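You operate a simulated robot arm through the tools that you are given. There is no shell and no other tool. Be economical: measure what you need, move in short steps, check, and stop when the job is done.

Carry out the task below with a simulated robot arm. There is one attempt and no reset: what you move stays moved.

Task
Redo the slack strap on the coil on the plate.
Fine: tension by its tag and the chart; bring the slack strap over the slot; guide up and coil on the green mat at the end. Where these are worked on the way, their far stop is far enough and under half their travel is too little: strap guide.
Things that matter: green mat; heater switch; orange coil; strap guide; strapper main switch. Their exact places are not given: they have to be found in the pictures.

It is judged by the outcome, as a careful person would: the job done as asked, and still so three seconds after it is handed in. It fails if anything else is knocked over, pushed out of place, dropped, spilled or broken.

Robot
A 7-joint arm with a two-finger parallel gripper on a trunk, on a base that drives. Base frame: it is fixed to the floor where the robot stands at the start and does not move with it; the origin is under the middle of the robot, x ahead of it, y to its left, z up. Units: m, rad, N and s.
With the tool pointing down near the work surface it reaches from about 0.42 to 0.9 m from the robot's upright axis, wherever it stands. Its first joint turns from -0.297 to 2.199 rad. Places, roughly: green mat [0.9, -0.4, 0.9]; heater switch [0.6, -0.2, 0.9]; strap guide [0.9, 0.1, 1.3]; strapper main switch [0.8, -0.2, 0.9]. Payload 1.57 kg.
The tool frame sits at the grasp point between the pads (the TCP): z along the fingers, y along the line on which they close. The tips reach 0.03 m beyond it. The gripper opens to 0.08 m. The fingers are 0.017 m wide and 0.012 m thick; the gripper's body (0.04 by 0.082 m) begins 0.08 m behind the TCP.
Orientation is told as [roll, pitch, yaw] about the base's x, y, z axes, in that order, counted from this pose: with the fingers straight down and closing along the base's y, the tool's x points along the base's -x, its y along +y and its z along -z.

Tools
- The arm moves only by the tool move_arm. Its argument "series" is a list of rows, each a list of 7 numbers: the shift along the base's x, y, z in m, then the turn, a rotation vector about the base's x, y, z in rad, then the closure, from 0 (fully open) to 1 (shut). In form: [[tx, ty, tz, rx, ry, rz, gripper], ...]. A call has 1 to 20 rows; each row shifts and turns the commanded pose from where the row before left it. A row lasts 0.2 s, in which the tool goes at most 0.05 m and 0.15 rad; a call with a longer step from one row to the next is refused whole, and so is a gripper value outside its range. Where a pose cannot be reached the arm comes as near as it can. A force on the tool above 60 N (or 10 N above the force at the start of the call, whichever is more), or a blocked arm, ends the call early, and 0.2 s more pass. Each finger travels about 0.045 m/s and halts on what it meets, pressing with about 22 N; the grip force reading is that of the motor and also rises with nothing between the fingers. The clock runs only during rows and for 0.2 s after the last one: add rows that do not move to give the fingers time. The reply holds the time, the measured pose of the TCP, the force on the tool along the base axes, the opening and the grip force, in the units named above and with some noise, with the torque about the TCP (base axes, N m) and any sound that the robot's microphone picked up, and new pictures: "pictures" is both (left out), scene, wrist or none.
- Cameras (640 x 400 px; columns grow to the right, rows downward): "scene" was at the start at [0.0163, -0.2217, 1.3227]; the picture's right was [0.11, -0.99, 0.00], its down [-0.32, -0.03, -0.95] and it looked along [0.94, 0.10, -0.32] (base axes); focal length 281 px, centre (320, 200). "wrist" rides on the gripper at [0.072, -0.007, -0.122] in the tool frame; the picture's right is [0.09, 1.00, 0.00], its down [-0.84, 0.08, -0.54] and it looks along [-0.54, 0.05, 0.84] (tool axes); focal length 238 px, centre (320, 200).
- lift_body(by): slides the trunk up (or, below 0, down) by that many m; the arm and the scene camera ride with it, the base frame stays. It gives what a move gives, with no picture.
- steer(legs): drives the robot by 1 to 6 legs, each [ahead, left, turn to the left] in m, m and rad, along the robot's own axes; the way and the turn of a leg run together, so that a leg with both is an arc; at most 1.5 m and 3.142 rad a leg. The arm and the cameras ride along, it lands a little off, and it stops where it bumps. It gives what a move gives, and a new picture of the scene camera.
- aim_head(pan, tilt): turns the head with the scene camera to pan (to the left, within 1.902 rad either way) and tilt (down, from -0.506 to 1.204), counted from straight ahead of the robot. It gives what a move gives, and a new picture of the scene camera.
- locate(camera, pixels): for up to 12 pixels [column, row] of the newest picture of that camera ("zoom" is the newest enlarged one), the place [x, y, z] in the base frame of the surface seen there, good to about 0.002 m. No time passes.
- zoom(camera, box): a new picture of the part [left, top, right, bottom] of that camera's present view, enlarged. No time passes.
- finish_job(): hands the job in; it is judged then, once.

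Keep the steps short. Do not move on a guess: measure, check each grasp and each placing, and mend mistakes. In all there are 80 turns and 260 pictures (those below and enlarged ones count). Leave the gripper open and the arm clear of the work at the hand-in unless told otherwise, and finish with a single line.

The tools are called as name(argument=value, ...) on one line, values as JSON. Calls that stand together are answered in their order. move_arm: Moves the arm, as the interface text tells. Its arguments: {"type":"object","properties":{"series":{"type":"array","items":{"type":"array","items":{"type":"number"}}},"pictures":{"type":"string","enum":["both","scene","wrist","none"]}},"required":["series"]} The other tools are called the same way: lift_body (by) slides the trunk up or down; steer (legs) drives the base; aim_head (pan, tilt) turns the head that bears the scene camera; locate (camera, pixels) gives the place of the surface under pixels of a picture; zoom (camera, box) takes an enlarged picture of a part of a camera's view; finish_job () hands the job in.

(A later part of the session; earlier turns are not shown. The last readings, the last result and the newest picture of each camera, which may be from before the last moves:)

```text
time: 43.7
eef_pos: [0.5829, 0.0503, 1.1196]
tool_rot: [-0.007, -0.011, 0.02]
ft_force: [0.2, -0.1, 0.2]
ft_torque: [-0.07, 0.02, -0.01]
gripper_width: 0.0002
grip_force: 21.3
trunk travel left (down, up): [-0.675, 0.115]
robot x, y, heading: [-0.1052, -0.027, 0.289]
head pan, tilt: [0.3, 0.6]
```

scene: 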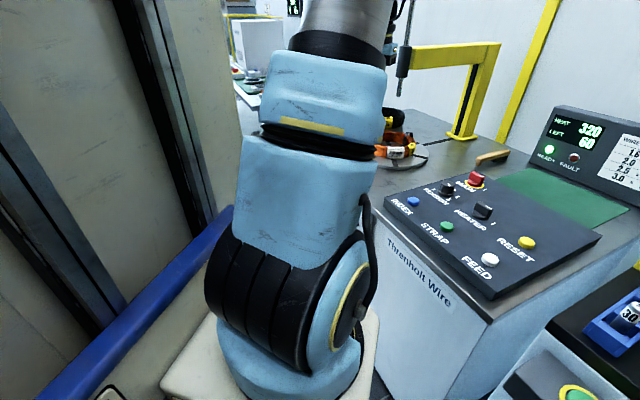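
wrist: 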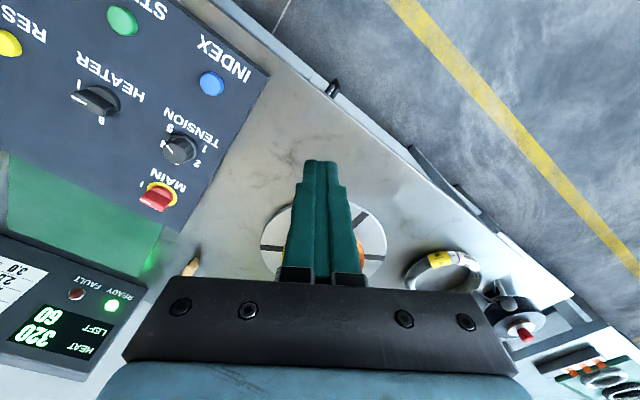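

This stance gives freedom. I'll open the fingers and tip a bit to see the plate.

move_arm(series=[[0, 0.03, 0.03, 0, -0.1, 0, 0.3], [0, 0.0, 0.03, 0, -0.1, 0, 0], [0, 0, 0.02, 0, 0, 0, 0], [0, 0, 0, 0, 0, 0, 0], [0, 0, 0, 0, 0, 0, 0]], pictures="wrist")

zoom(camera="wrist", box=[220, 150, 420, 280])

```text
time: 44.9
eef_pos: [0.5824, 0.0804, 1.1984]
tool_rot: [-0.011, -0.21, 0.018]
ft_force: [-0.6, -0.3, -0.3]
ft_torque: [0.01, 0.0, 0.01]
gripper_width: 0.0798
grip_force: 0.0
trunk travel left (down, up): [-0.675, 0.115]
robot x, y, heading: [-0.1113, -0.0317, 0.292]
head pan, tilt: [0.3, 0.6]
```

wrist: 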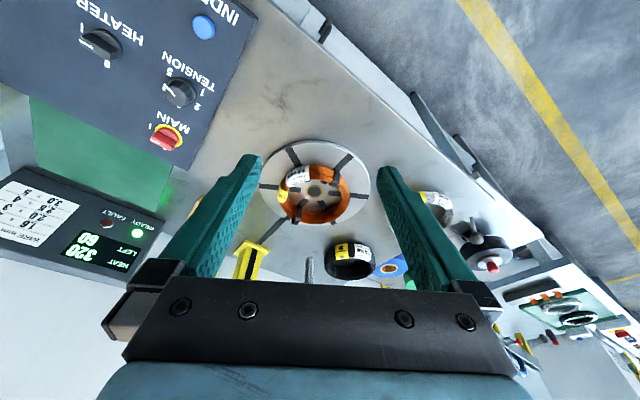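

```text
3.08 times, centred on (320, 215) of wrist
```

zoom: 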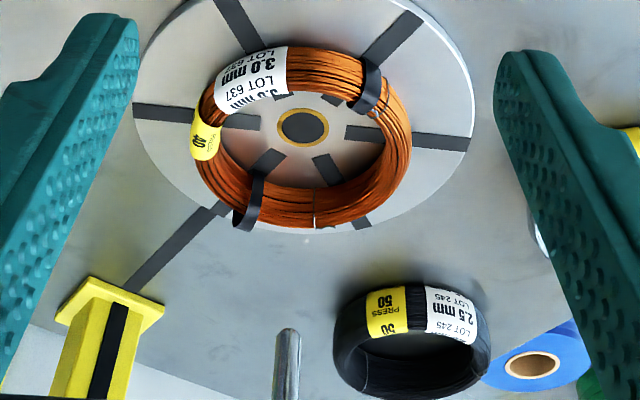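

The slack strap now sits over the slot (towards the post). Next the guide: I'll drive 0.1 m nearer, and then raise and tip the tool level.

steer(legs=[[0.1, 0, 0]])

move_arm(series=[[0, 0, 0.03, 0, -0.14, 0, 0], [0, 0, 0.03, 0, -0.14, 0, 0], [0, 0, 0.03, 0, -0.14, 0, 0], [0, 0, 0.03, 0, -0.14, 0, 0], [0, 0, 0.03, 0, -0.14, 0, 0], [0, 0, 0.03, 0, -0.14, 0, 0], [0, 0, 0.02, 0, -0.14, 0, 0], [0, 0, 0, 0, -0.14, 0, 0], [0, 0, 0, 0, -0.14, 0, 0], [0, 0, 0, 0, -0.1, 0, 0]])

```text
time: 46.0
eef_pos: [0.6779, 0.1086, 1.1975]
tool_rot: [-0.01, -0.212, 0.019]
ft_force: [0.0, -0.4, 0.2]
ft_torque: [0.01, -0.03, -0.02]
gripper_width: 0.0803
grip_force: 0.1
trunk travel left (down, up): [-0.675, 0.115]
robot x, y, heading: [-0.0132, -0.0014, 0.287]
head pan, tilt: [0.3, 0.6]
```

scene: 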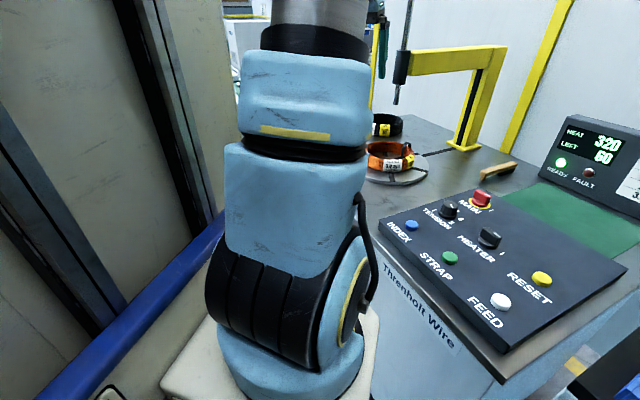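

```text
time: 48.2
eef_pos: [0.6776, 0.1099, 1.3974]
tool_rot: [-1.665, -1.552, 1.66]
ft_force: [0.1, 0.3, 0.6]
ft_torque: [0.04, 0.01, -0.01]
gripper_width: 0.08
grip_force: 0.1
trunk travel left (down, up): [-0.675, 0.115]
robot x, y, heading: [-0.0129, -0.0045, 0.287]
head pan, tilt: [0.3, 0.6]
```

scene: 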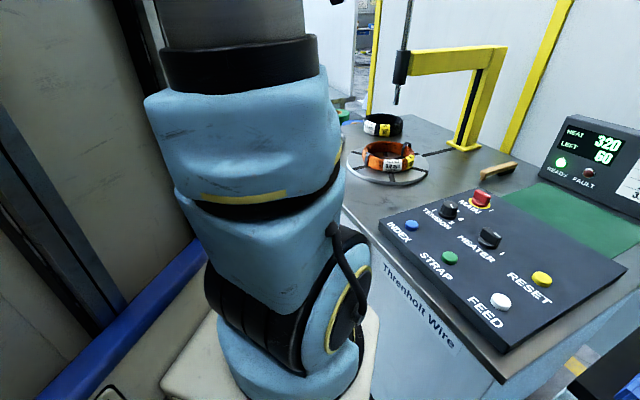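
wrist: 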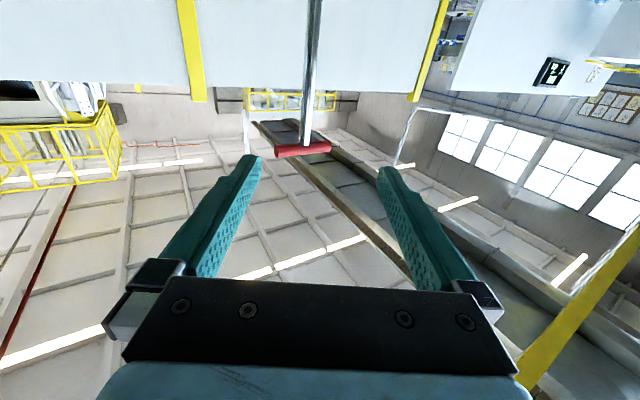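

Tool is level, pointing at the rod. I measure the handle.

locate(camera="wrist", pixels=[[278, 152], [304, 148], [328, 146], [310, 130], [311, 100], [312, 50], [304, 156], [304, 144]])

zoom(camera="wrist", box=[250, 100, 370, 175])

aim_head(pan=0.3, tilt=0.1)

```text
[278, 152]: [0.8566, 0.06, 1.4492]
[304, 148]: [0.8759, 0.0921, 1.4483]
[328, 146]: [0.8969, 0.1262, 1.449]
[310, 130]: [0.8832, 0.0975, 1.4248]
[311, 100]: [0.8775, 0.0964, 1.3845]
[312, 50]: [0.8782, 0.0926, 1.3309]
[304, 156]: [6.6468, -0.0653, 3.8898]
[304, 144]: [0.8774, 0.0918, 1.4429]
```

```text
5.33 times, centred on (310, 138) of wrist
```

zoom: 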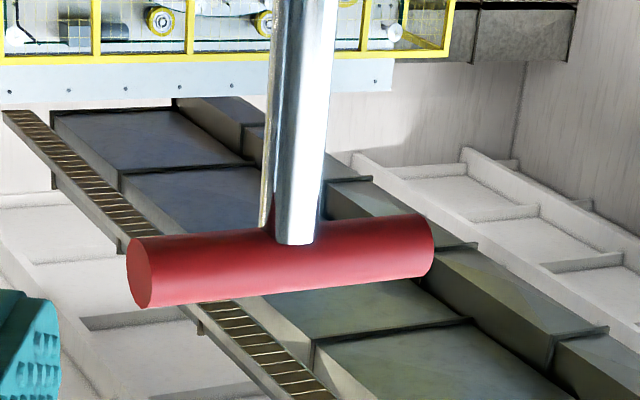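

```text
time: 49.2
eef_pos: [0.6784, 0.1087, 1.3979]
tool_rot: [-1.562, -1.55, 1.555]
ft_force: [-0.6, -0.3, 0.0]
ft_torque: [-0.01, 0.01, 0.0]
gripper_width: 0.0799
grip_force: 0.1
trunk travel left (down, up): [-0.675, 0.115]
robot x, y, heading: [-0.0121, -0.0046, 0.286]
head pan, tilt: [0.3, 0.099]
```

scene: 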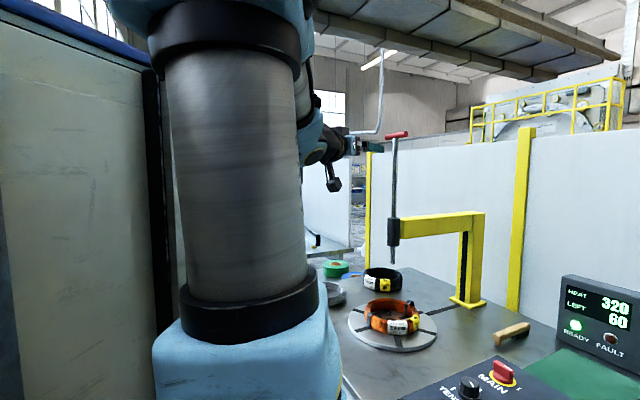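

The bar's middle is at [0.880, 0.093, 1.450], radius 0.01, rod below it. I'll press it down from above with closed level fingers: first rise to z≈1.50, close, and go forward over the bar.

move_arm(series=[[0, 0, 0.04, 0, 0, 0, 0.4], [0, 0, 0.04, 0, 0, 0, 0.8], [0, -0.007, 0.02, 0, 0, 0, 1], [0.04, -0.007, 0, 0, 0, 0, 1], [0.04, 0, 0, 0, 0, 0, 1], [0.04, 0, 0, 0, 0, 0, 1], [0.04, 0, 0, 0, 0, 0, 1], [0.036, 0, 0, 0, 0, 0, 1], [0, 0, 0, 0, 0, 0, 1]])

```text
time: 51.2
eef_pos: [0.8742, 0.0945, 1.4968]
tool_rot: [-1.586, -1.552, 1.58]
ft_force: [-0.6, 0.2, -0.2]
ft_torque: [-0.04, -0.02, 0.0]
gripper_width: 0.0001
grip_force: 21.1
trunk travel left (down, up): [-0.675, 0.115]
robot x, y, heading: [-0.0131, 0.0027, 0.287]
head pan, tilt: [0.3, 0.099]
```

scene: 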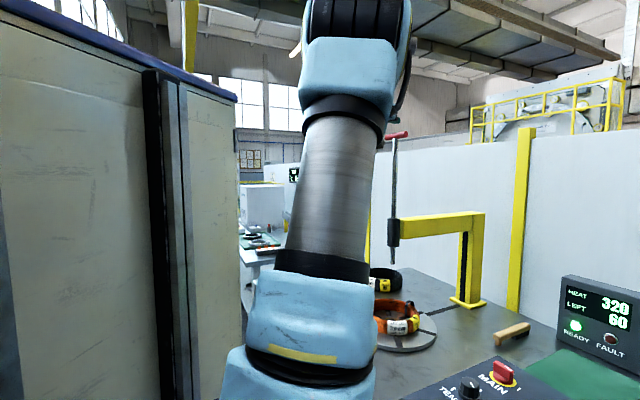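
wrist: 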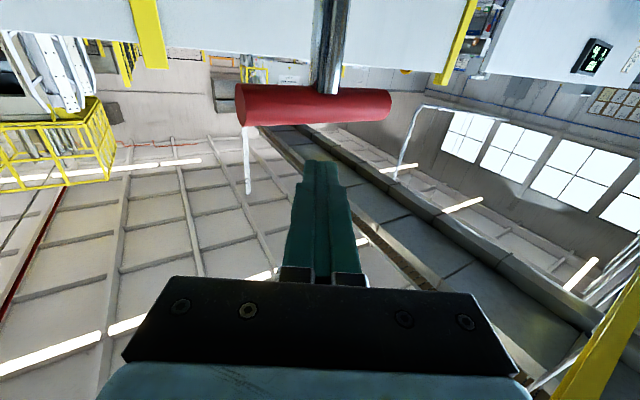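

Centred over the bar. Push down slowly and watch the force.

move_arm(series=[[0, 0, -0.02, 0, 0, 0, 1], [0, 0, -0.01, 0, 0, 0, 1], [0, 0, -0.015, 0, 0, 0, 1], [0, 0, -0.015, 0, 0, 0, 1], [0, 0, -0.015, 0, 0, 0, 1], [0, 0, -0.015, 0, 0, 0, 1]])

```text
time: 52.6
eef_pos: [0.8736, 0.0945, 1.4072]
tool_rot: [-1.553, -1.552, 1.548]
ft_force: [-0.4, 0.2, -0.1]
ft_torque: [0.0, 0.03, 0.02]
gripper_width: 0.0001
grip_force: 20.9
trunk travel left (down, up): [-0.675, 0.115]
robot x, y, heading: [-0.0089, -0.0038, 0.292]
head pan, tilt: [0.3, 0.099]
```

scene: 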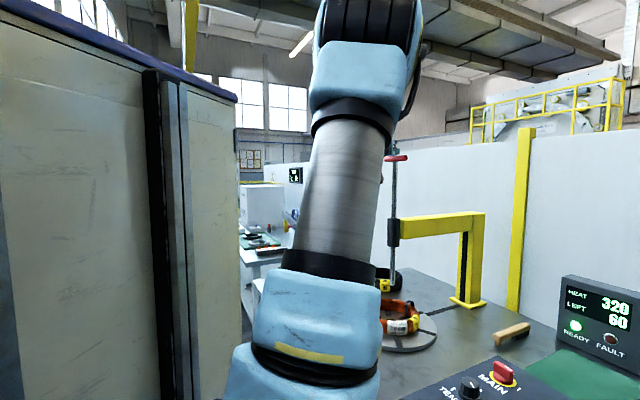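
wrist: 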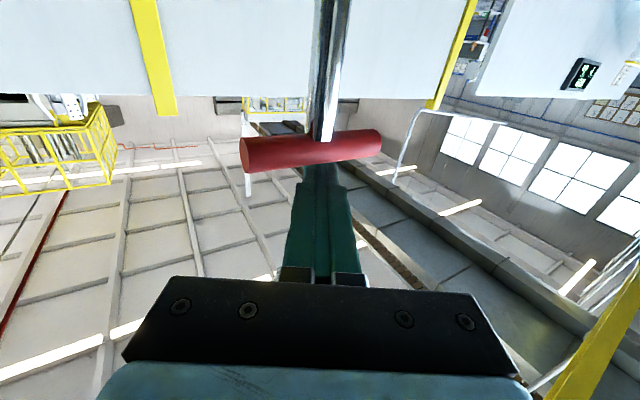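

The bar goes down with the fingers. Continue to the far stop in small steps.

move_arm(series=[[0, 0, -0.015, 0, 0, 0, 1], [0, 0, -0.015, 0, 0, 0, 1], [0, 0, -0.015, 0, 0, 0, 1], [0, 0, -0.015, 0, 0, 0, 1], [0, 0, -0.015, 0, 0, 0, 1], [0, 0, -0.015, 0, 0, 0, 1], [0, 0, -0.01, 0, 0, 0, 1], [0, 0, -0.01, 0, 0, 0, 1], [0, 0, -0.01, 0, 0, 0, 1]])

```text
time: 54.6
eef_pos: [0.8732, 0.0949, 1.2875]
tool_rot: [-1.614, -1.55, 1.608]
ft_force: [0.0, 0.3, -0.2]
ft_torque: [0.03, -0.01, -0.02]
gripper_width: 0.0
grip_force: 21.3
trunk travel left (down, up): [-0.675, 0.115]
robot x, y, heading: [-0.0102, 0.003, 0.29]
head pan, tilt: [0.3, 0.099]
```

scene: 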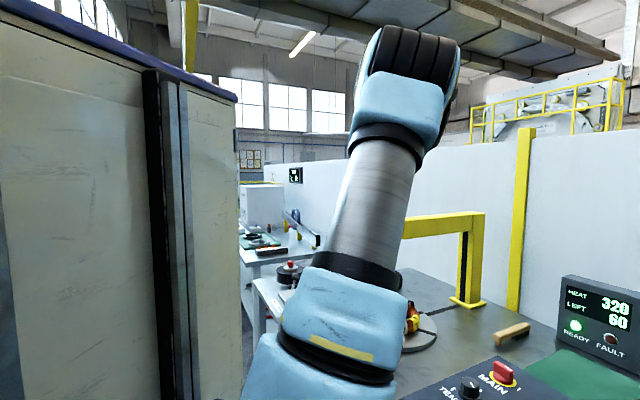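
wrist: 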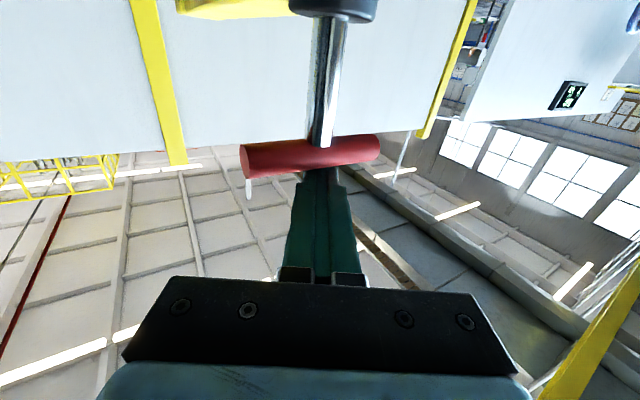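

Handle is at about 1.27 and still moving freely; sleeve nearing (top of picture). Continue in smaller steps.

move_arm(series=[[0, 0, -0.008, 0, 0, 0, 1], [0, 0, -0.008, 0, 0, 0, 1], [0, 0, -0.008, 0, 0, 0, 1], [0, 0, -0.008, 0, 0, 0, 1], [0, 0, -0.008, 0, 0, 0, 1], [0, 0, -0.008, 0, 0, 0, 1]])

locate(camera="wrist", pixels=[[260, 155], [310, 148], [365, 145], [330, 90], [335, 20], [335, 35], [335, 50]])

```text
time: 56.0
eef_pos: [0.8736, 0.096, 1.2493]
tool_rot: [-2.346, -1.545, 2.338]
ft_force: [15.4, 2.7, 41.1]
ft_torque: [0.05, -0.65, 0.03]
gripper_width: 0.0
grip_force: 21.2
trunk travel left (down, up): [-0.675, 0.115]
robot x, y, heading: [-0.0098, -0.002, 0.286]
head pan, tilt: [0.3, 0.099]
```

scene: 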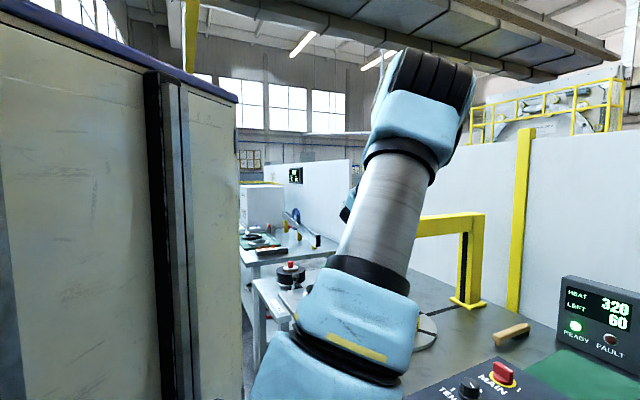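
wrist: 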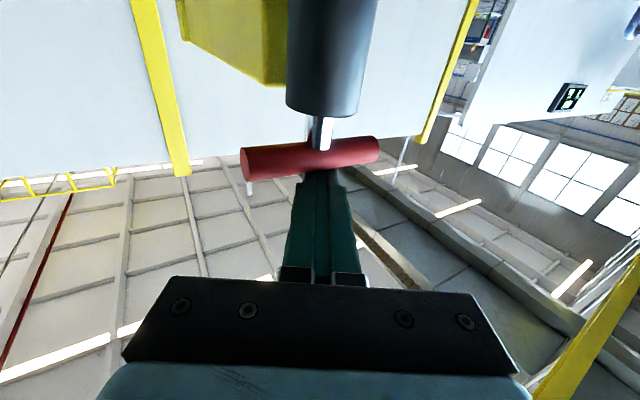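

```text
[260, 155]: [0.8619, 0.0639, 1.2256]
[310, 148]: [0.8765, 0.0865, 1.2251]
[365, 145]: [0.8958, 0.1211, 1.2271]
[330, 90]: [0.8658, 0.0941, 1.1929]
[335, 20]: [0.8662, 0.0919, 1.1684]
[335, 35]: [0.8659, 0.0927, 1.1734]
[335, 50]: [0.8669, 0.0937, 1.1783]
```

The far stop was met (41 N, handle at 1.226, 0.22 m travel). Now I lift off and check that it stays down.

move_arm(series=[[0, 0, 0.02, 0, 0, 0, 1], [0, 0, 0.03, 0, 0, 0, 1], [-0.02, 0, 0.03, 0, 0, 0, 1], [-0.04, 0, 0, 0, 0, 0, 1], [-0.04, 0, 0, 0, 0, 0, 1], [-0.04, 0, 0, 0, 0, 0, 1], [0, 0, 0, 0, 0, 0, 1]])

locate(camera="wrist", pixels=[[300, 98], [305, 105], [312, 100], [317, 115]])

```text
time: 57.6
eef_pos: [0.7344, 0.0952, 1.3201]
tool_rot: [-1.577, -1.552, 1.574]
ft_force: [0.4, 0.5, -0.2]
ft_torque: [-0.01, 0.0, 0.0]
gripper_width: 0.0001
grip_force: 21.6
trunk travel left (down, up): [-0.675, 0.115]
robot x, y, heading: [-0.0084, -0.0012, 0.288]
head pan, tilt: [0.3, 0.099]
```

scene: 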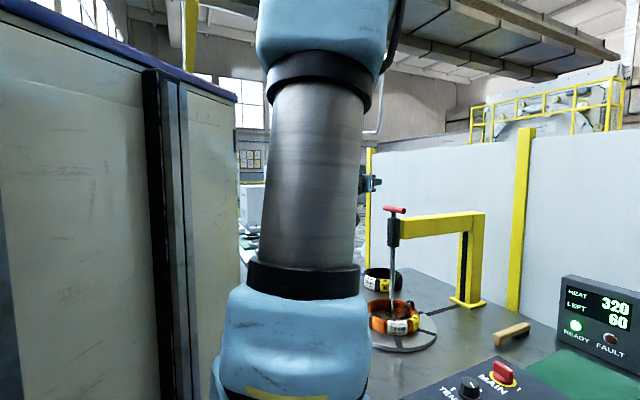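
wrist: 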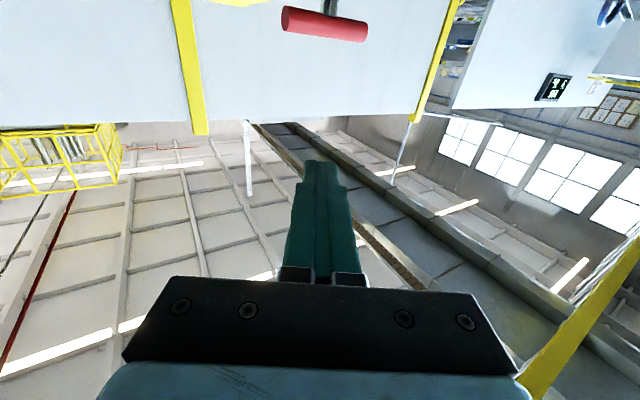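

```text
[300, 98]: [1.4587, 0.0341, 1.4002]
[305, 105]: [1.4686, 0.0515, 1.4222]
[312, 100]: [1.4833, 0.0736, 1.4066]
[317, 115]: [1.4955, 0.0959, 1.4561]
```

The guide stays down. Now tool back to pointing down, moved away from the guide, then back off 0.12 m for the STRAP button.

move_arm(series=[[-0.02, -0.01, -0.01, 0, 0.14, 0, 1], [-0.02, -0.01, -0.01, 0, 0.14, 0, 1], [-0.02, -0.01, -0.01, 0, 0.14, 0, 1], [-0.02, -0.01, -0.01, 0, 0.14, 0, 1], [-0.02, -0.01, -0.01, 0, 0.14, 0, 1], [-0.02, -0.02, -0.01, 0, 0.14, 0, 1], [0, -0.02, -0.02, 0, 0.14, 0, 1], [0, -0.02, -0.02, 0, 0.14, 0, 1], [0, -0.02, -0.02, 0, 0.14, 0, 1], [0, -0.02, -0.03, 0, 0.14, 0, 1], [0, -0.02, -0.03, 0, 0.15, 0, 1]], pictures="none")

steer(legs=[[-0.12, 0, 0]])

```text
time: 60.0
eef_pos: [0.614, -0.075, 1.1397]
tool_rot: [-0.006, -0.023, 0.018]
ft_force: [-0.7, 0.9, 0.1]
ft_torque: [-0.01, -0.03, 0.0]
gripper_width: 0.0001
grip_force: 21.0
trunk travel left (down, up): [-0.675, 0.115]
robot x, y, heading: [-0.0152, -0.0011, 0.286]
head pan, tilt: [0.3, 0.099]
```

```text
time: 61.2
eef_pos: [0.501, -0.1083, 1.1412]
tool_rot: [-0.009, -0.021, 0.017]
ft_force: [0.2, 0.2, -0.6]
ft_torque: [-0.02, 0.02, 0.02]
gripper_width: 0.0
grip_force: 21.4
trunk travel left (down, up): [-0.675, 0.115]
robot x, y, heading: [-0.1262, -0.0337, 0.288]
head pan, tilt: [0.3, 0.099]
```

scene: 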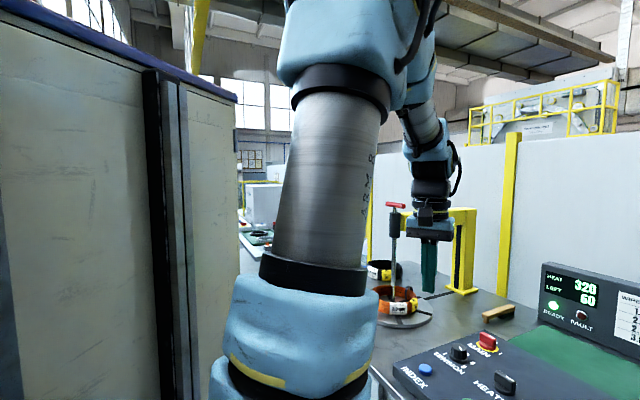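

Go above STRAP at [0.514, -0.186] and check; aim the head down toward panel and plate.

move_arm(series=[[0.006, -0.035, -0.03, 0, 0, 0, 1], [0.007, -0.035, -0.03, 0, 0, 0, 1], [0, -0.008, -0.04, 0, 0.02, 0, 1], [0, 0, -0.045, 0, 0, 0, 1], [0, 0, 0, 0, 0, 0, 1]], pictures="wrist")

aim_head(pan=0.1, tilt=0.4)

locate(camera="wrist", pixels=[[320, 135], [320, 145]])

```text
time: 62.4
eef_pos: [0.5116, -0.1884, 0.9933]
tool_rot: [-0.004, -0.002, 0.017]
ft_force: [-0.1, 0.0, 0.1]
ft_torque: [0.01, -0.02, 0.0]
gripper_width: 0.0001
grip_force: 21.2
trunk travel left (down, up): [-0.675, 0.115]
robot x, y, heading: [-0.1304, -0.0354, 0.283]
head pan, tilt: [0.3, 0.099]
```

wrist: 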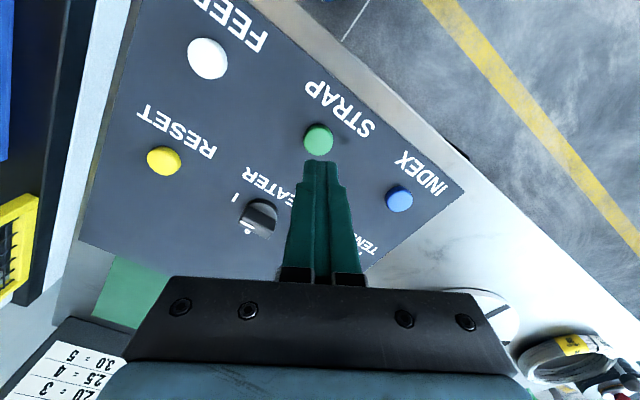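

```text
time: 63.2
eef_pos: [0.5109, -0.1868, 0.995]
tool_rot: [-0.006, -0.003, 0.016]
ft_force: [0.2, -0.5, 0.3]
ft_torque: [-0.02, 0.01, 0.0]
gripper_width: 0.0
grip_force: 21.1
trunk travel left (down, up): [-0.675, 0.115]
robot x, y, heading: [-0.1256, -0.0355, 0.289]
head pan, tilt: [0.099, 0.4]
```

scene: 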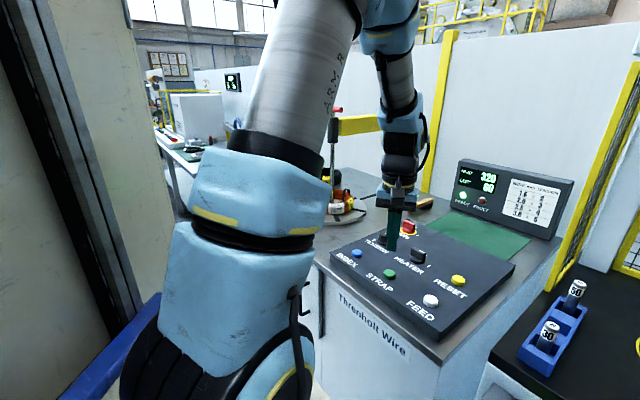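

```text
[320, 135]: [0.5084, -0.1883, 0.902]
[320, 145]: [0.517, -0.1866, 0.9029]
```

Aligned over STRAP and READY is lit. Press.

move_arm(series=[[0, 0, -0.03, 0, 0, 0, 1], [0, 0, -0.025, 0, 0, 0, 1], [0, 0, -0.008, 0, 0, 0, 1], [0, 0, -0.004, 0, 0, 0, 1], [0, 0, -0.003, 0, 0, 0, 1]], pictures="none")

move_arm(series=[[0, 0, 0.02, 0, 0, 0, 1], [0, 0, 0.04, 0, 0, 0, 1], [0.0, 0, 0.03, 0, 0, 0, 1], [0, 0, 0, 0, 0, 0, 1], [0, 0, 0, 0, 0, 0, 1], [0, 0, 0, 0, 0, 0, 1], [0, 0, 0, 0, 0, 0, 1], [0, 0, 0, 0, 0, 0, 1], [0, 0, 0, 0, 0, 0, 1], [0, 0, 0, 0, 0, 0, 1]], pictures="scene")

zoom(camera="scene", box=[440, 150, 580, 240])

```text
time: 64.4
eef_pos: [0.512, -0.1872, 0.9255]
tool_rot: [-0.006, -0.003, 0.017]
ft_force: [-3.1, -0.6, 13.8]
ft_torque: [-0.06, 0.11, 0.0]
gripper_width: 0.0
grip_force: 21.3
trunk travel left (down, up): [-0.675, 0.115]
robot x, y, heading: [-0.1279, -0.036, 0.285]
head pan, tilt: [0.099, 0.4]
heard: click
```

```text
time: 66.6
eef_pos: [0.5121, -0.1855, 1.0153]
tool_rot: [-0.006, -0.003, 0.019]
ft_force: [0.2, 0.0, 0.3]
ft_torque: [0.02, 0.01, -0.04]
gripper_width: 0.0
grip_force: 21.7
trunk travel left (down, up): [-0.675, 0.115]
robot x, y, heading: [-0.1287, -0.0331, 0.287]
head pan, tilt: [0.099, 0.4]
```

scene: 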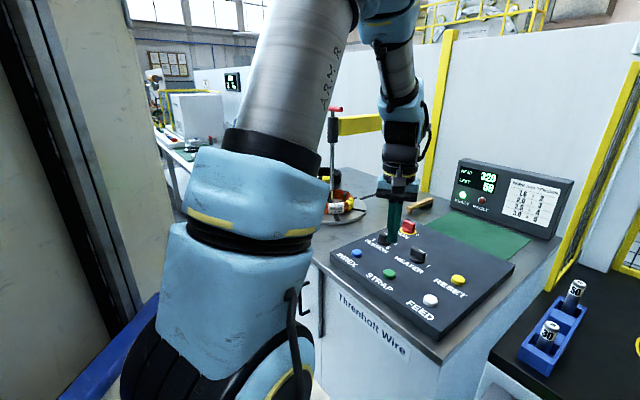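

```text
4.44 times, centred on (510, 195) of scene
```

zoom: 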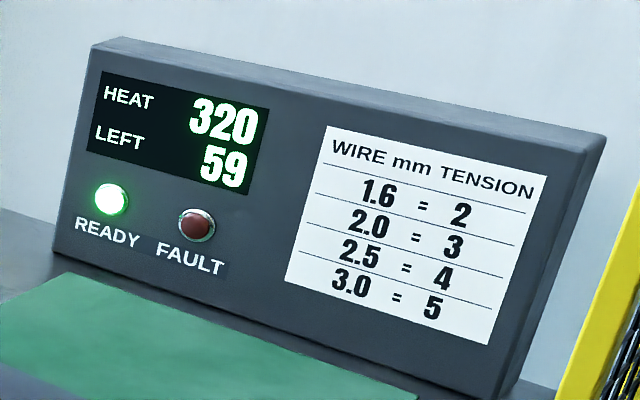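

LEFT went 60→59, READY lit, no fault: the strap was made. Now guide up: drive forward 0.12 m again and level the tool left of the panel.

steer(legs=[[0.12, 0, 0]])

move_arm(series=[[0, 0.02, 0.03, 0, 0, 0, 0.5], [0, 0.02, 0.03, 0, 0, 0, 0.475], [0.01, 0.03, 0.03, 0, -0.14, 0, 0.475], [0.01, 0.03, 0.02, 0, -0.14, 0, 0.475], [0.01, 0.03, 0.02, 0, -0.14, 0, 0.475], [0.01, 0.03, 0.02, 0, -0.14, 0, 0.475], [0.01, 0.03, 0.02, 0, -0.14, 0, 0.475], [0, 0.03, 0.02, 0, -0.14, 0, 0.475], [0, 0.02, 0.02, 0, -0.14, 0, 0.475], [0, 0, 0, 0, -0.14, 0, 0.475], [0, 0, 0, 0, -0.14, 0, 0.475], [0, 0, 0, 0, -0.14, 0, 0.475], [0, 0, 0, 0, -0.15, 0, 0.475], [0, 0, 0, 0, 0, 0, 0.475]])

```text
time: 67.8
eef_pos: [0.6276, -0.1536, 1.0138]
tool_rot: [-0.006, -0.003, 0.016]
ft_force: [0.1, 0.8, -0.3]
ft_torque: [0.02, 0.0, -0.03]
gripper_width: 0.0
grip_force: 20.5
trunk travel left (down, up): [-0.675, 0.115]
robot x, y, heading: [-0.0099, 0.0, 0.288]
head pan, tilt: [0.099, 0.4]
```

scene: 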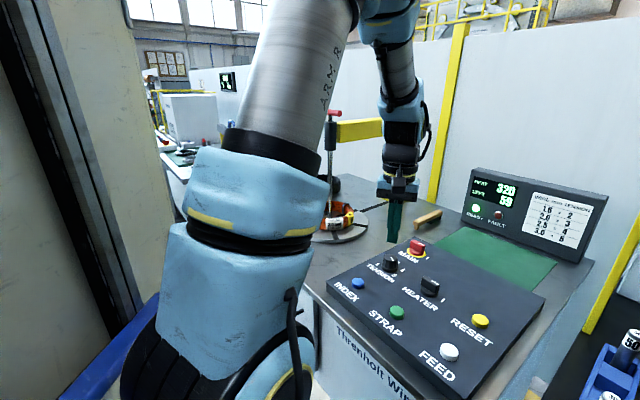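

```text
time: 70.8
eef_pos: [0.6778, 0.0869, 1.2248]
tool_rot: [-0.754, -1.545, 0.75]
ft_force: [1.0, -0.3, 1.1]
ft_torque: [0.02, 0.0, 0.0]
gripper_width: 0.0421
grip_force: 0.1
trunk travel left (down, up): [-0.675, 0.115]
robot x, y, heading: [-0.01, -0.0016, 0.283]
head pan, tilt: [0.099, 0.4]
```

scene: 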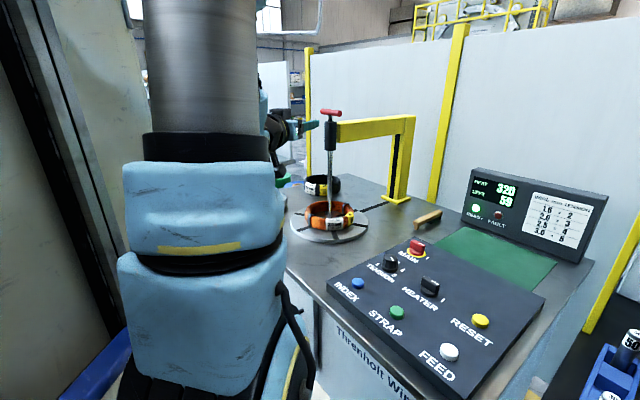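
wrist: 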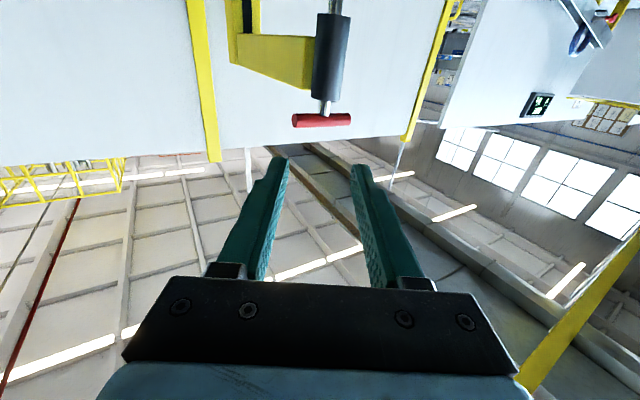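

Great view in the scene. I'll enlarge the strap and guide, and measure bar, sleeve and rod.

zoom(camera="scene", box=[280, 180, 380, 250])

zoom(camera="scene", box=[300, 95, 360, 160])

locate(camera="zoom", pixels=[[250, 90], [350, 100], [310, 95], [310, 160], [310, 175], [310, 190], [280, 220], [340, 220], [310, 125]])

locate(camera="wrist", pixels=[[298, 122], [322, 120], [345, 119], [327, 104], [326, 95], [330, 70], [326, 85]])

```text
5.71 times, centred on (330, 215) of scene
```

zoom: 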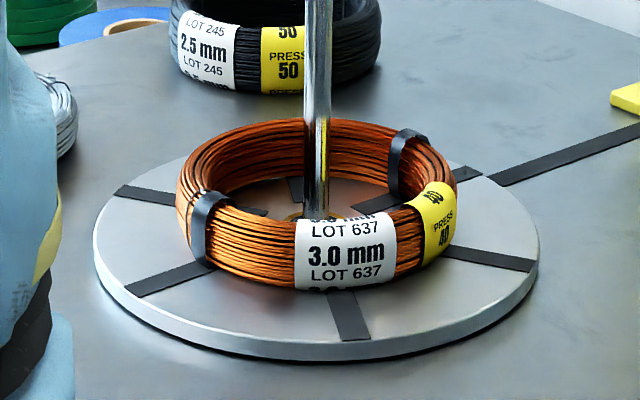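

```text
6.15 times, centred on (330, 128) of scene
```

zoom: 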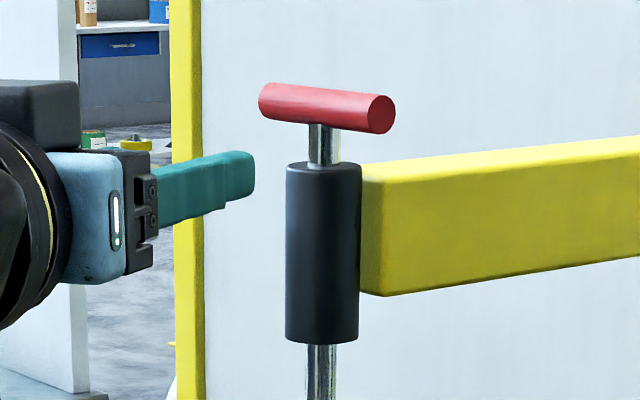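

```text
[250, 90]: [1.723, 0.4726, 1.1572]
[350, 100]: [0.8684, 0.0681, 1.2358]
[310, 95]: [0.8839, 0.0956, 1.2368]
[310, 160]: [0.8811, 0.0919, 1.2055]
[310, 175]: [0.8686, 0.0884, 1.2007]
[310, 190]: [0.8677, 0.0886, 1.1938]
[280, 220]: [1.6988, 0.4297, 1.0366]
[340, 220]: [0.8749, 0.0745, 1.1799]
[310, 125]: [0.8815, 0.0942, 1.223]
```

```text
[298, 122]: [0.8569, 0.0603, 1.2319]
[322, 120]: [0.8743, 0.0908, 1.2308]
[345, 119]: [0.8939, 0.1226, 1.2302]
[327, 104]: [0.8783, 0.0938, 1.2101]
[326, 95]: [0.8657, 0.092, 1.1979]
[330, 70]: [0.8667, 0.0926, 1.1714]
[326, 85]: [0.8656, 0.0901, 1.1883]
```

Both straps are tight now. Before going under the bar, I check how high the yellow arm is near the sleeve, since the right finger passes there.

zoom(camera="scene", box=[315, 105, 360, 150])

locate(camera="zoom", pixels=[[380, 145], [430, 135], [390, 170], [500, 120], [385, 150], [560, 150], [365, 200]])

```text
8.89 times, centred on (338, 128) of scene
```

zoom: 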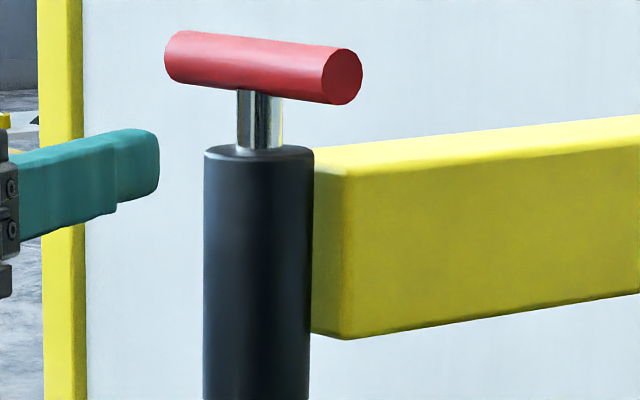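

```text
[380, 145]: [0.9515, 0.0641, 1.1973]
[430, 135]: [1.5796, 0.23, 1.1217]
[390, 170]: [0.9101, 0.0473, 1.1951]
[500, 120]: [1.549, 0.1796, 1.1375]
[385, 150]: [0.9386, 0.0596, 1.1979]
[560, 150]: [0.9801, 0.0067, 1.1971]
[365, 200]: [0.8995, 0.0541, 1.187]
```

The arm's top is at 1.1975 and starts about x 0.89, so I'll stop the tips at about x 0.89 with the fingers' underside just above it (TCP z 1.208, below the bar's underside 1.22).

move_arm(series=[[0, 0.007, -0.017, 0, 0, 0, 0.475], [0.04, 0, 0, 0, 0, 0, 0.475], [0.04, 0, 0, 0, 0, 0, 0.475], [0.03, 0, 0, 0, 0, 0, 0.475], [0.03, 0, 0, 0, 0, 0, 0.475], [0, 0, 0, 0, 0, 0, 0.475]])

```text
time: 72.2
eef_pos: [0.818, 0.0932, 1.2071]
tool_rot: [-0.748, -1.546, 0.743]
ft_force: [0.0, -0.2, -0.2]
ft_torque: [0.01, -0.04, -0.01]
gripper_width: 0.0418
grip_force: 0.0
trunk travel left (down, up): [-0.675, 0.115]
robot x, y, heading: [-0.0138, -0.0028, 0.285]
head pan, tilt: [0.099, 0.4]
```

scene: 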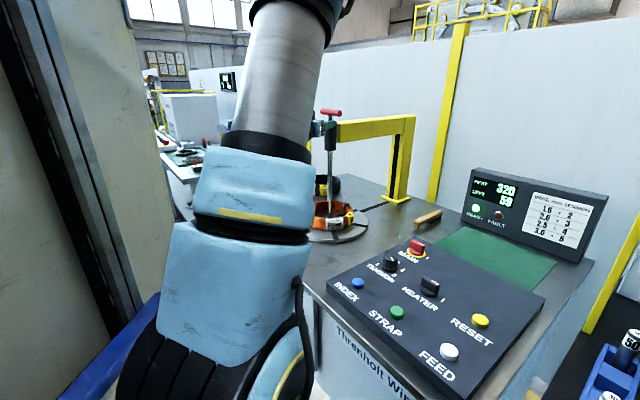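
wrist: 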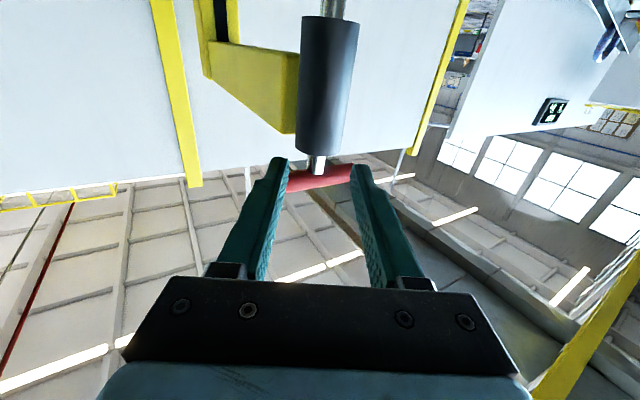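

Straddling the rod evenly. Advance 0.042 m, then lift gently.

move_arm(series=[[0.02, 0, 0, 0, 0, 0, 0.475], [0.022, 0, 0.001, 0, 0, 0, 0.475], [0, 0, 0.01, 0, 0, 0, 0.475], [0, 0, 0.01, 0, 0, 0, 0.475], [0, 0, 0.015, 0, 0, 0, 0.475], [0, 0, 0.015, 0, 0, 0, 0.475]])

zoom(camera="scene", box=[290, 80, 380, 150])

```text
time: 73.6
eef_pos: [0.8605, 0.0942, 1.2592]
tool_rot: [-0.806, -1.543, 0.8]
ft_force: [-1.0, 0.3, -1.2]
ft_torque: [0.01, 0.01, -0.03]
gripper_width: 0.0422
grip_force: 0.2
trunk travel left (down, up): [-0.675, 0.115]
robot x, y, heading: [-0.015, 0.0007, 0.282]
head pan, tilt: [0.099, 0.4]
```

scene: 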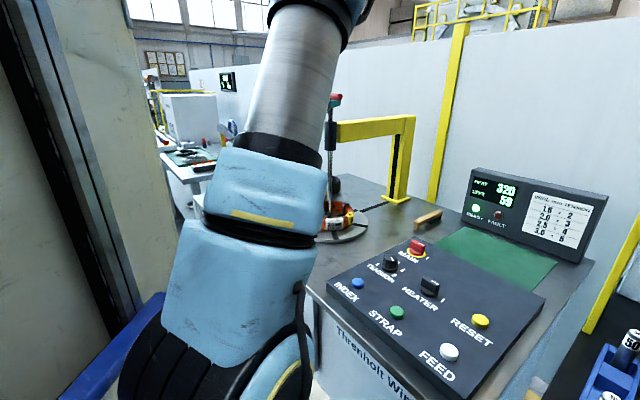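
wrist: 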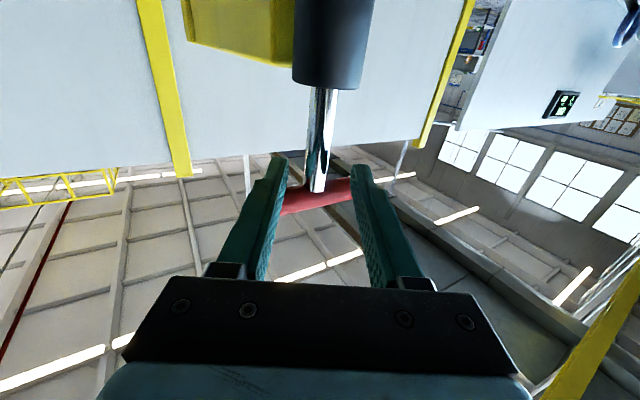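

```text
5.71 times, centred on (335, 115) of scene
```

zoom: 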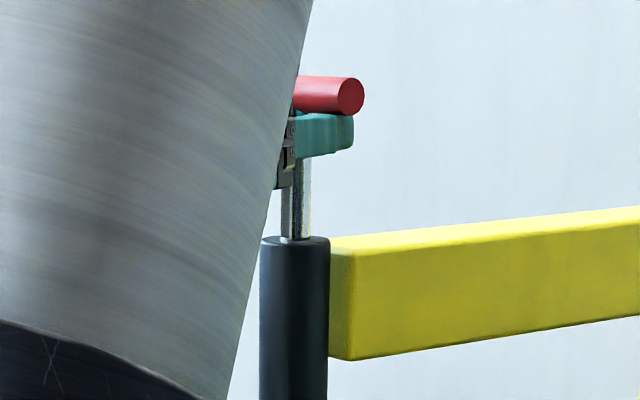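

The bar rides up on the fingers. Move in a bit more and lift to its former height (handle 1.45).

move_arm(series=[[0.012, 0, 0, 0, 0, 0, 0.475], [0, 0, 0.02, 0, 0, 0, 0.475], [0, 0, 0.02, 0, 0, 0, 0.475], [0, 0, 0.02, 0, 0, 0, 0.475], [0, 0, 0.02, 0, 0, 0, 0.475], [0, 0, 0.02, 0, 0, 0, 0.475], [0, 0, 0.02, 0, 0, 0, 0.475], [0, 0, 0.02, 0, 0, 0, 0.475], [0, 0, 0.015, 0, 0, 0, 0.475], [0, 0, 0.008, 0, 0, 0, 0.475], [0, 0, 0.006, 0, 0, 0, 0.475], [0, 0, 0.004, 0, 0, 0, 0.475]])

```text
time: 76.2
eef_pos: [0.8728, 0.0944, 1.4321]
tool_rot: [-0.774, -1.544, 0.77]
ft_force: [0.0, -0.1, -2.1]
ft_torque: [0.06, 0.0, 0.04]
gripper_width: 0.0419
grip_force: 0.0
trunk travel left (down, up): [-0.675, 0.115]
robot x, y, heading: [-0.0118, -0.0006, 0.289]
head pan, tilt: [0.099, 0.4]
```

scene: 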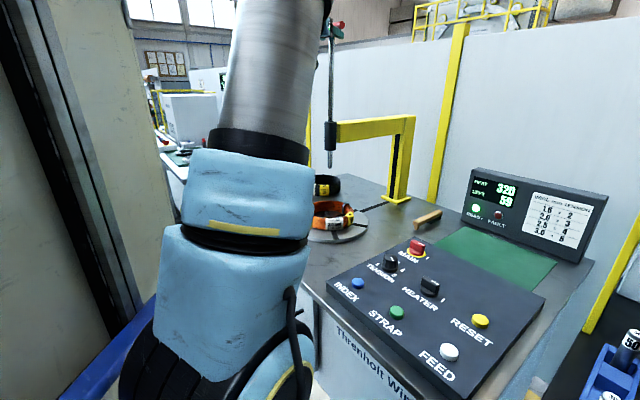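
wrist: 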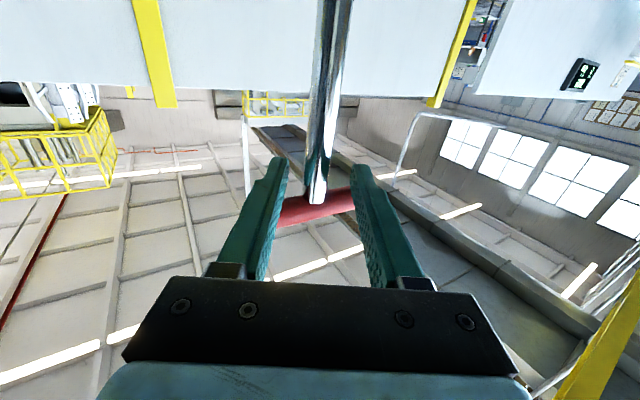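

Force is still small; nudge up a few mm to feel the top stop, then drop slightly, withdraw, and check it stays up.

move_arm(series=[[0, 0, 0.003, 0, 0, 0, 0.475], [0, 0, 0.003, 0, 0, 0, 0.475]], pictures="none")

move_arm(series=[[0, 0, -0.01, 0, 0, 0, 0.475], [0, 0, -0.01, 0, 0, 0, 0.475], [-0.04, 0, -0.01, 0, 0, 0, 0.475], [-0.04, 0, 0, 0, 0, 0, 0.475], [-0.04, 0, 0, 0, 0, 0, 0.475], [-0.04, 0, 0, 0, 0, 0, 0.475], [0, 0, 0, 0, 0, 0, 0.475], [0, 0, 0, 0, 0, 0, 0.475]])

locate(camera="wrist", pixels=[[303, 137], [315, 138], [327, 135]])

```text
time: 76.8
eef_pos: [0.873, 0.0946, 1.4336]
tool_rot: [-0.559, -1.538, 0.554]
ft_force: [-16.4, -1.3, -27.4]
ft_torque: [1.03, -0.36, -0.57]
gripper_width: 0.0429
grip_force: 0.3
trunk travel left (down, up): [-0.675, 0.115]
robot x, y, heading: [-0.013, -0.0013, 0.286]
head pan, tilt: [0.099, 0.4]
```

```text
time: 78.6
eef_pos: [0.7106, 0.0926, 1.4069]
tool_rot: [-0.734, -1.544, 0.729]
ft_force: [0.7, -0.1, -0.5]
ft_torque: [-0.02, 0.03, 0.0]
gripper_width: 0.042
grip_force: 0.0
trunk travel left (down, up): [-0.675, 0.115]
robot x, y, heading: [-0.01, -0.0004, 0.285]
head pan, tilt: [0.099, 0.4]
```

scene: 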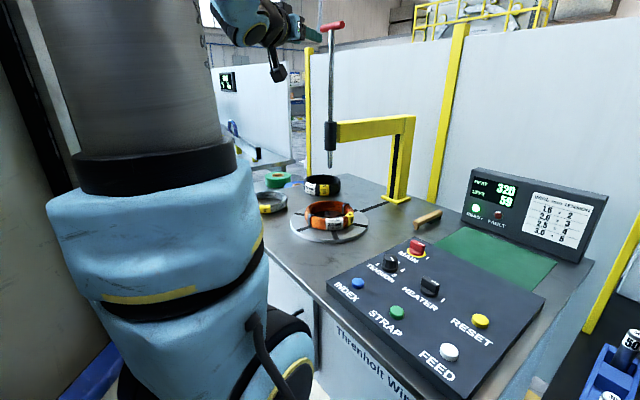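
wrist: 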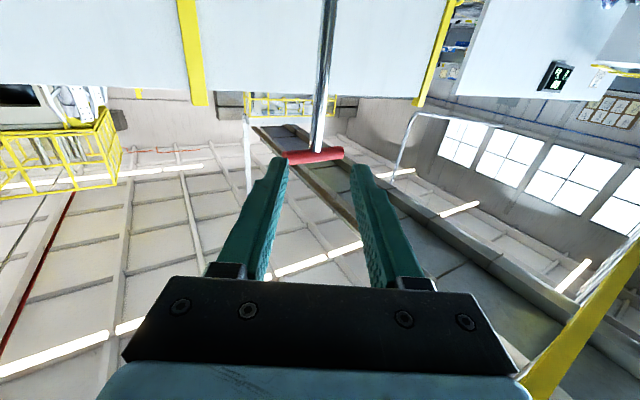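

```text
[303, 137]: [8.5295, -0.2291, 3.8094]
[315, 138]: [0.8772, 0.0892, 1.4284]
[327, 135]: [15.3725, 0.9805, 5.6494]
```

The guide is up and stays up. Now I inspect the coil closely and measure it for the grasp.

zoom(camera="scene", box=[280, 185, 380, 250])

locate(camera="zoom", pixels=[[195, 225], [185, 165], [300, 130], [410, 130], [455, 190], [345, 245], [255, 210], [345, 215], [250, 250], [290, 205], [420, 220], [320, 200]])

locate(camera="scene", pixels=[[462, 230], [553, 268], [515, 290], [440, 252], [427, 217], [330, 167], [330, 150], [415, 222], [440, 212]])

```text
6.15 times, centred on (330, 218) of scene
```

zoom: 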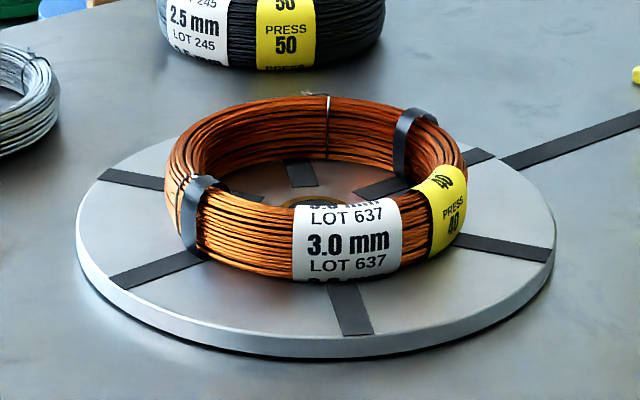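

```text
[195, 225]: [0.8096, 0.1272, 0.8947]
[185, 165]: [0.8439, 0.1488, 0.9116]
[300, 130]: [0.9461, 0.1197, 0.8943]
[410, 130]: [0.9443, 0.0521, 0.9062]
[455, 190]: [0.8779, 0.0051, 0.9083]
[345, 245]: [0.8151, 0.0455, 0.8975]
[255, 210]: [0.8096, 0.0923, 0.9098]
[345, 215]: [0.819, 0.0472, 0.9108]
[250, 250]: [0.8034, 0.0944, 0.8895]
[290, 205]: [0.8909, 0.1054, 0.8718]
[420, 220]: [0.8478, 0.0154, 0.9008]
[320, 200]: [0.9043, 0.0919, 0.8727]
```

```text
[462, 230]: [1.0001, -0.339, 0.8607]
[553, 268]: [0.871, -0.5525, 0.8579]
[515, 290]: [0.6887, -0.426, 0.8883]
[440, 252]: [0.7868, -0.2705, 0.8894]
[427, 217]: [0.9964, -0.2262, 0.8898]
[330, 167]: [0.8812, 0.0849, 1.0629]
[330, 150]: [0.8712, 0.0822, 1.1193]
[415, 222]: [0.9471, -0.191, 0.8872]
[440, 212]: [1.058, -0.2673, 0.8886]
```

The strap is tight and the coil is intact. Grip spot: near side of the ring at [0.813, 0.097], between the strap and the white tag. I'll bring the tool back pointing down, near x 0.66, and look at coil and mat from above.

move_arm(series=[[-0.01, 0, -0.02, 0, 0.14, 0, 0.2], [-0.01, 0, -0.02, 0, 0.14, 0, 0], [-0.01, 0, -0.02, 0, 0.14, 0, 0], [-0.01, 0, -0.02, 0, 0.14, 0, 0], [0, 0, -0.02, 0, 0.14, 0, 0], [0, 0, -0.02, 0, 0.14, 0, 0], [0, 0, -0.02, 0, 0.14, 0, 0], [0, 0, -0.02, 0, 0.14, 0, 0], [0, 0, -0.03, 0, 0.14, 0, 0], [0, 0, -0.03, 0, 0.14, 0, 0], [0, 0, -0.03, 0, 0.145, 0, 0], [0, 0, 0, 0, 0, 0, 0]], pictures="none")

move_arm(series=[[0, -0.02, 0, 0, 0, 0.14, 0], [0, -0.02, 0, 0, 0, 0.14, 0], [0, -0.02, 0, 0, 0, 0.14, 0], [0, 0, 0, 0, 0, 0.14, 0], [0, 0, 0, 0, 0, 0.14, 0], [0, 0, 0, 0, 0, 0.14, 0], [0, 0, 0, 0, 0, 0.14, 0], [0, 0, 0, 0, 0, 0.14, 0], [0, 0, 0, 0, 0, 0.14, 0], [0, 0, 0, 0, 0, 0.14, 0], [0, 0, 0, 0, 0, 0.15, 0], [0, 0, 0, 0, 0, 0, 0]])

```text
time: 81.2
eef_pos: [0.6721, 0.0935, 1.1568]
tool_rot: [-0.006, -0.006, 0.018]
ft_force: [0.2, -1.4, 0.4]
ft_torque: [-0.03, 0.0, 0.01]
gripper_width: 0.08
grip_force: 0.0
trunk travel left (down, up): [-0.675, 0.115]
robot x, y, heading: [-0.0193, -0.0045, 0.287]
head pan, tilt: [0.099, 0.4]
```

```text
time: 83.8
eef_pos: [0.6724, 0.0333, 1.1574]
tool_rot: [-0.005, -0.005, 1.57]
ft_force: [0.0, -0.4, -0.3]
ft_torque: [0.0, 0.0, 0.02]
gripper_width: 0.0799
grip_force: 0.0
trunk travel left (down, up): [-0.675, 0.115]
robot x, y, heading: [-0.0113, 0.0006, 0.289]
head pan, tilt: [0.099, 0.4]
```

scene: 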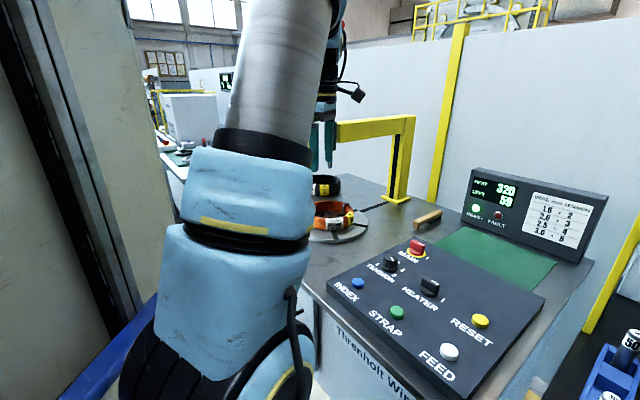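
wrist: 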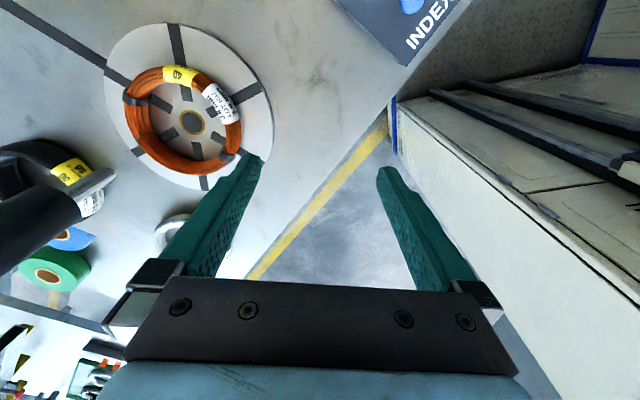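

A clear top view of the coil. Measure its ring.

zoom(camera="wrist", box=[95, 20, 285, 195])

locate(camera="zoom", pixels=[[320, 215], [405, 265], [440, 295], [470, 300], [380, 300], [395, 310], [410, 325], [440, 260], [455, 280]])

```text
2.29 times, centred on (190, 108) of wrist
```

zoom: 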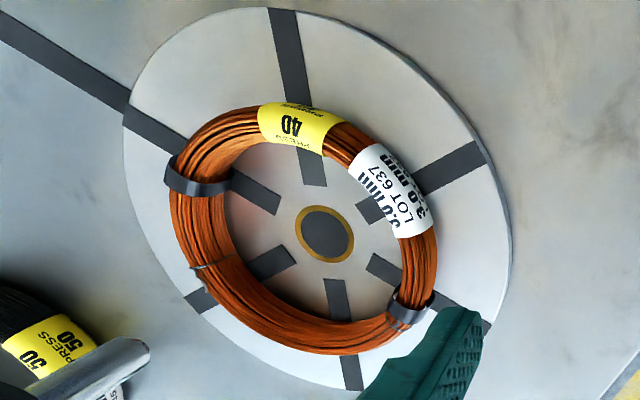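

```text
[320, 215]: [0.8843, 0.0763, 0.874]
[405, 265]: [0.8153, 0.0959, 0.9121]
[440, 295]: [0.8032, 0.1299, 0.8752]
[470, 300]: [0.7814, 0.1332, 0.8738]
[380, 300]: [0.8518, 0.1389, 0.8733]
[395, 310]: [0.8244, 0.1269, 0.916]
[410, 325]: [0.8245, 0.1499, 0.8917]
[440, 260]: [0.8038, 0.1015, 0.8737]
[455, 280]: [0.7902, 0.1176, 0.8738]
```

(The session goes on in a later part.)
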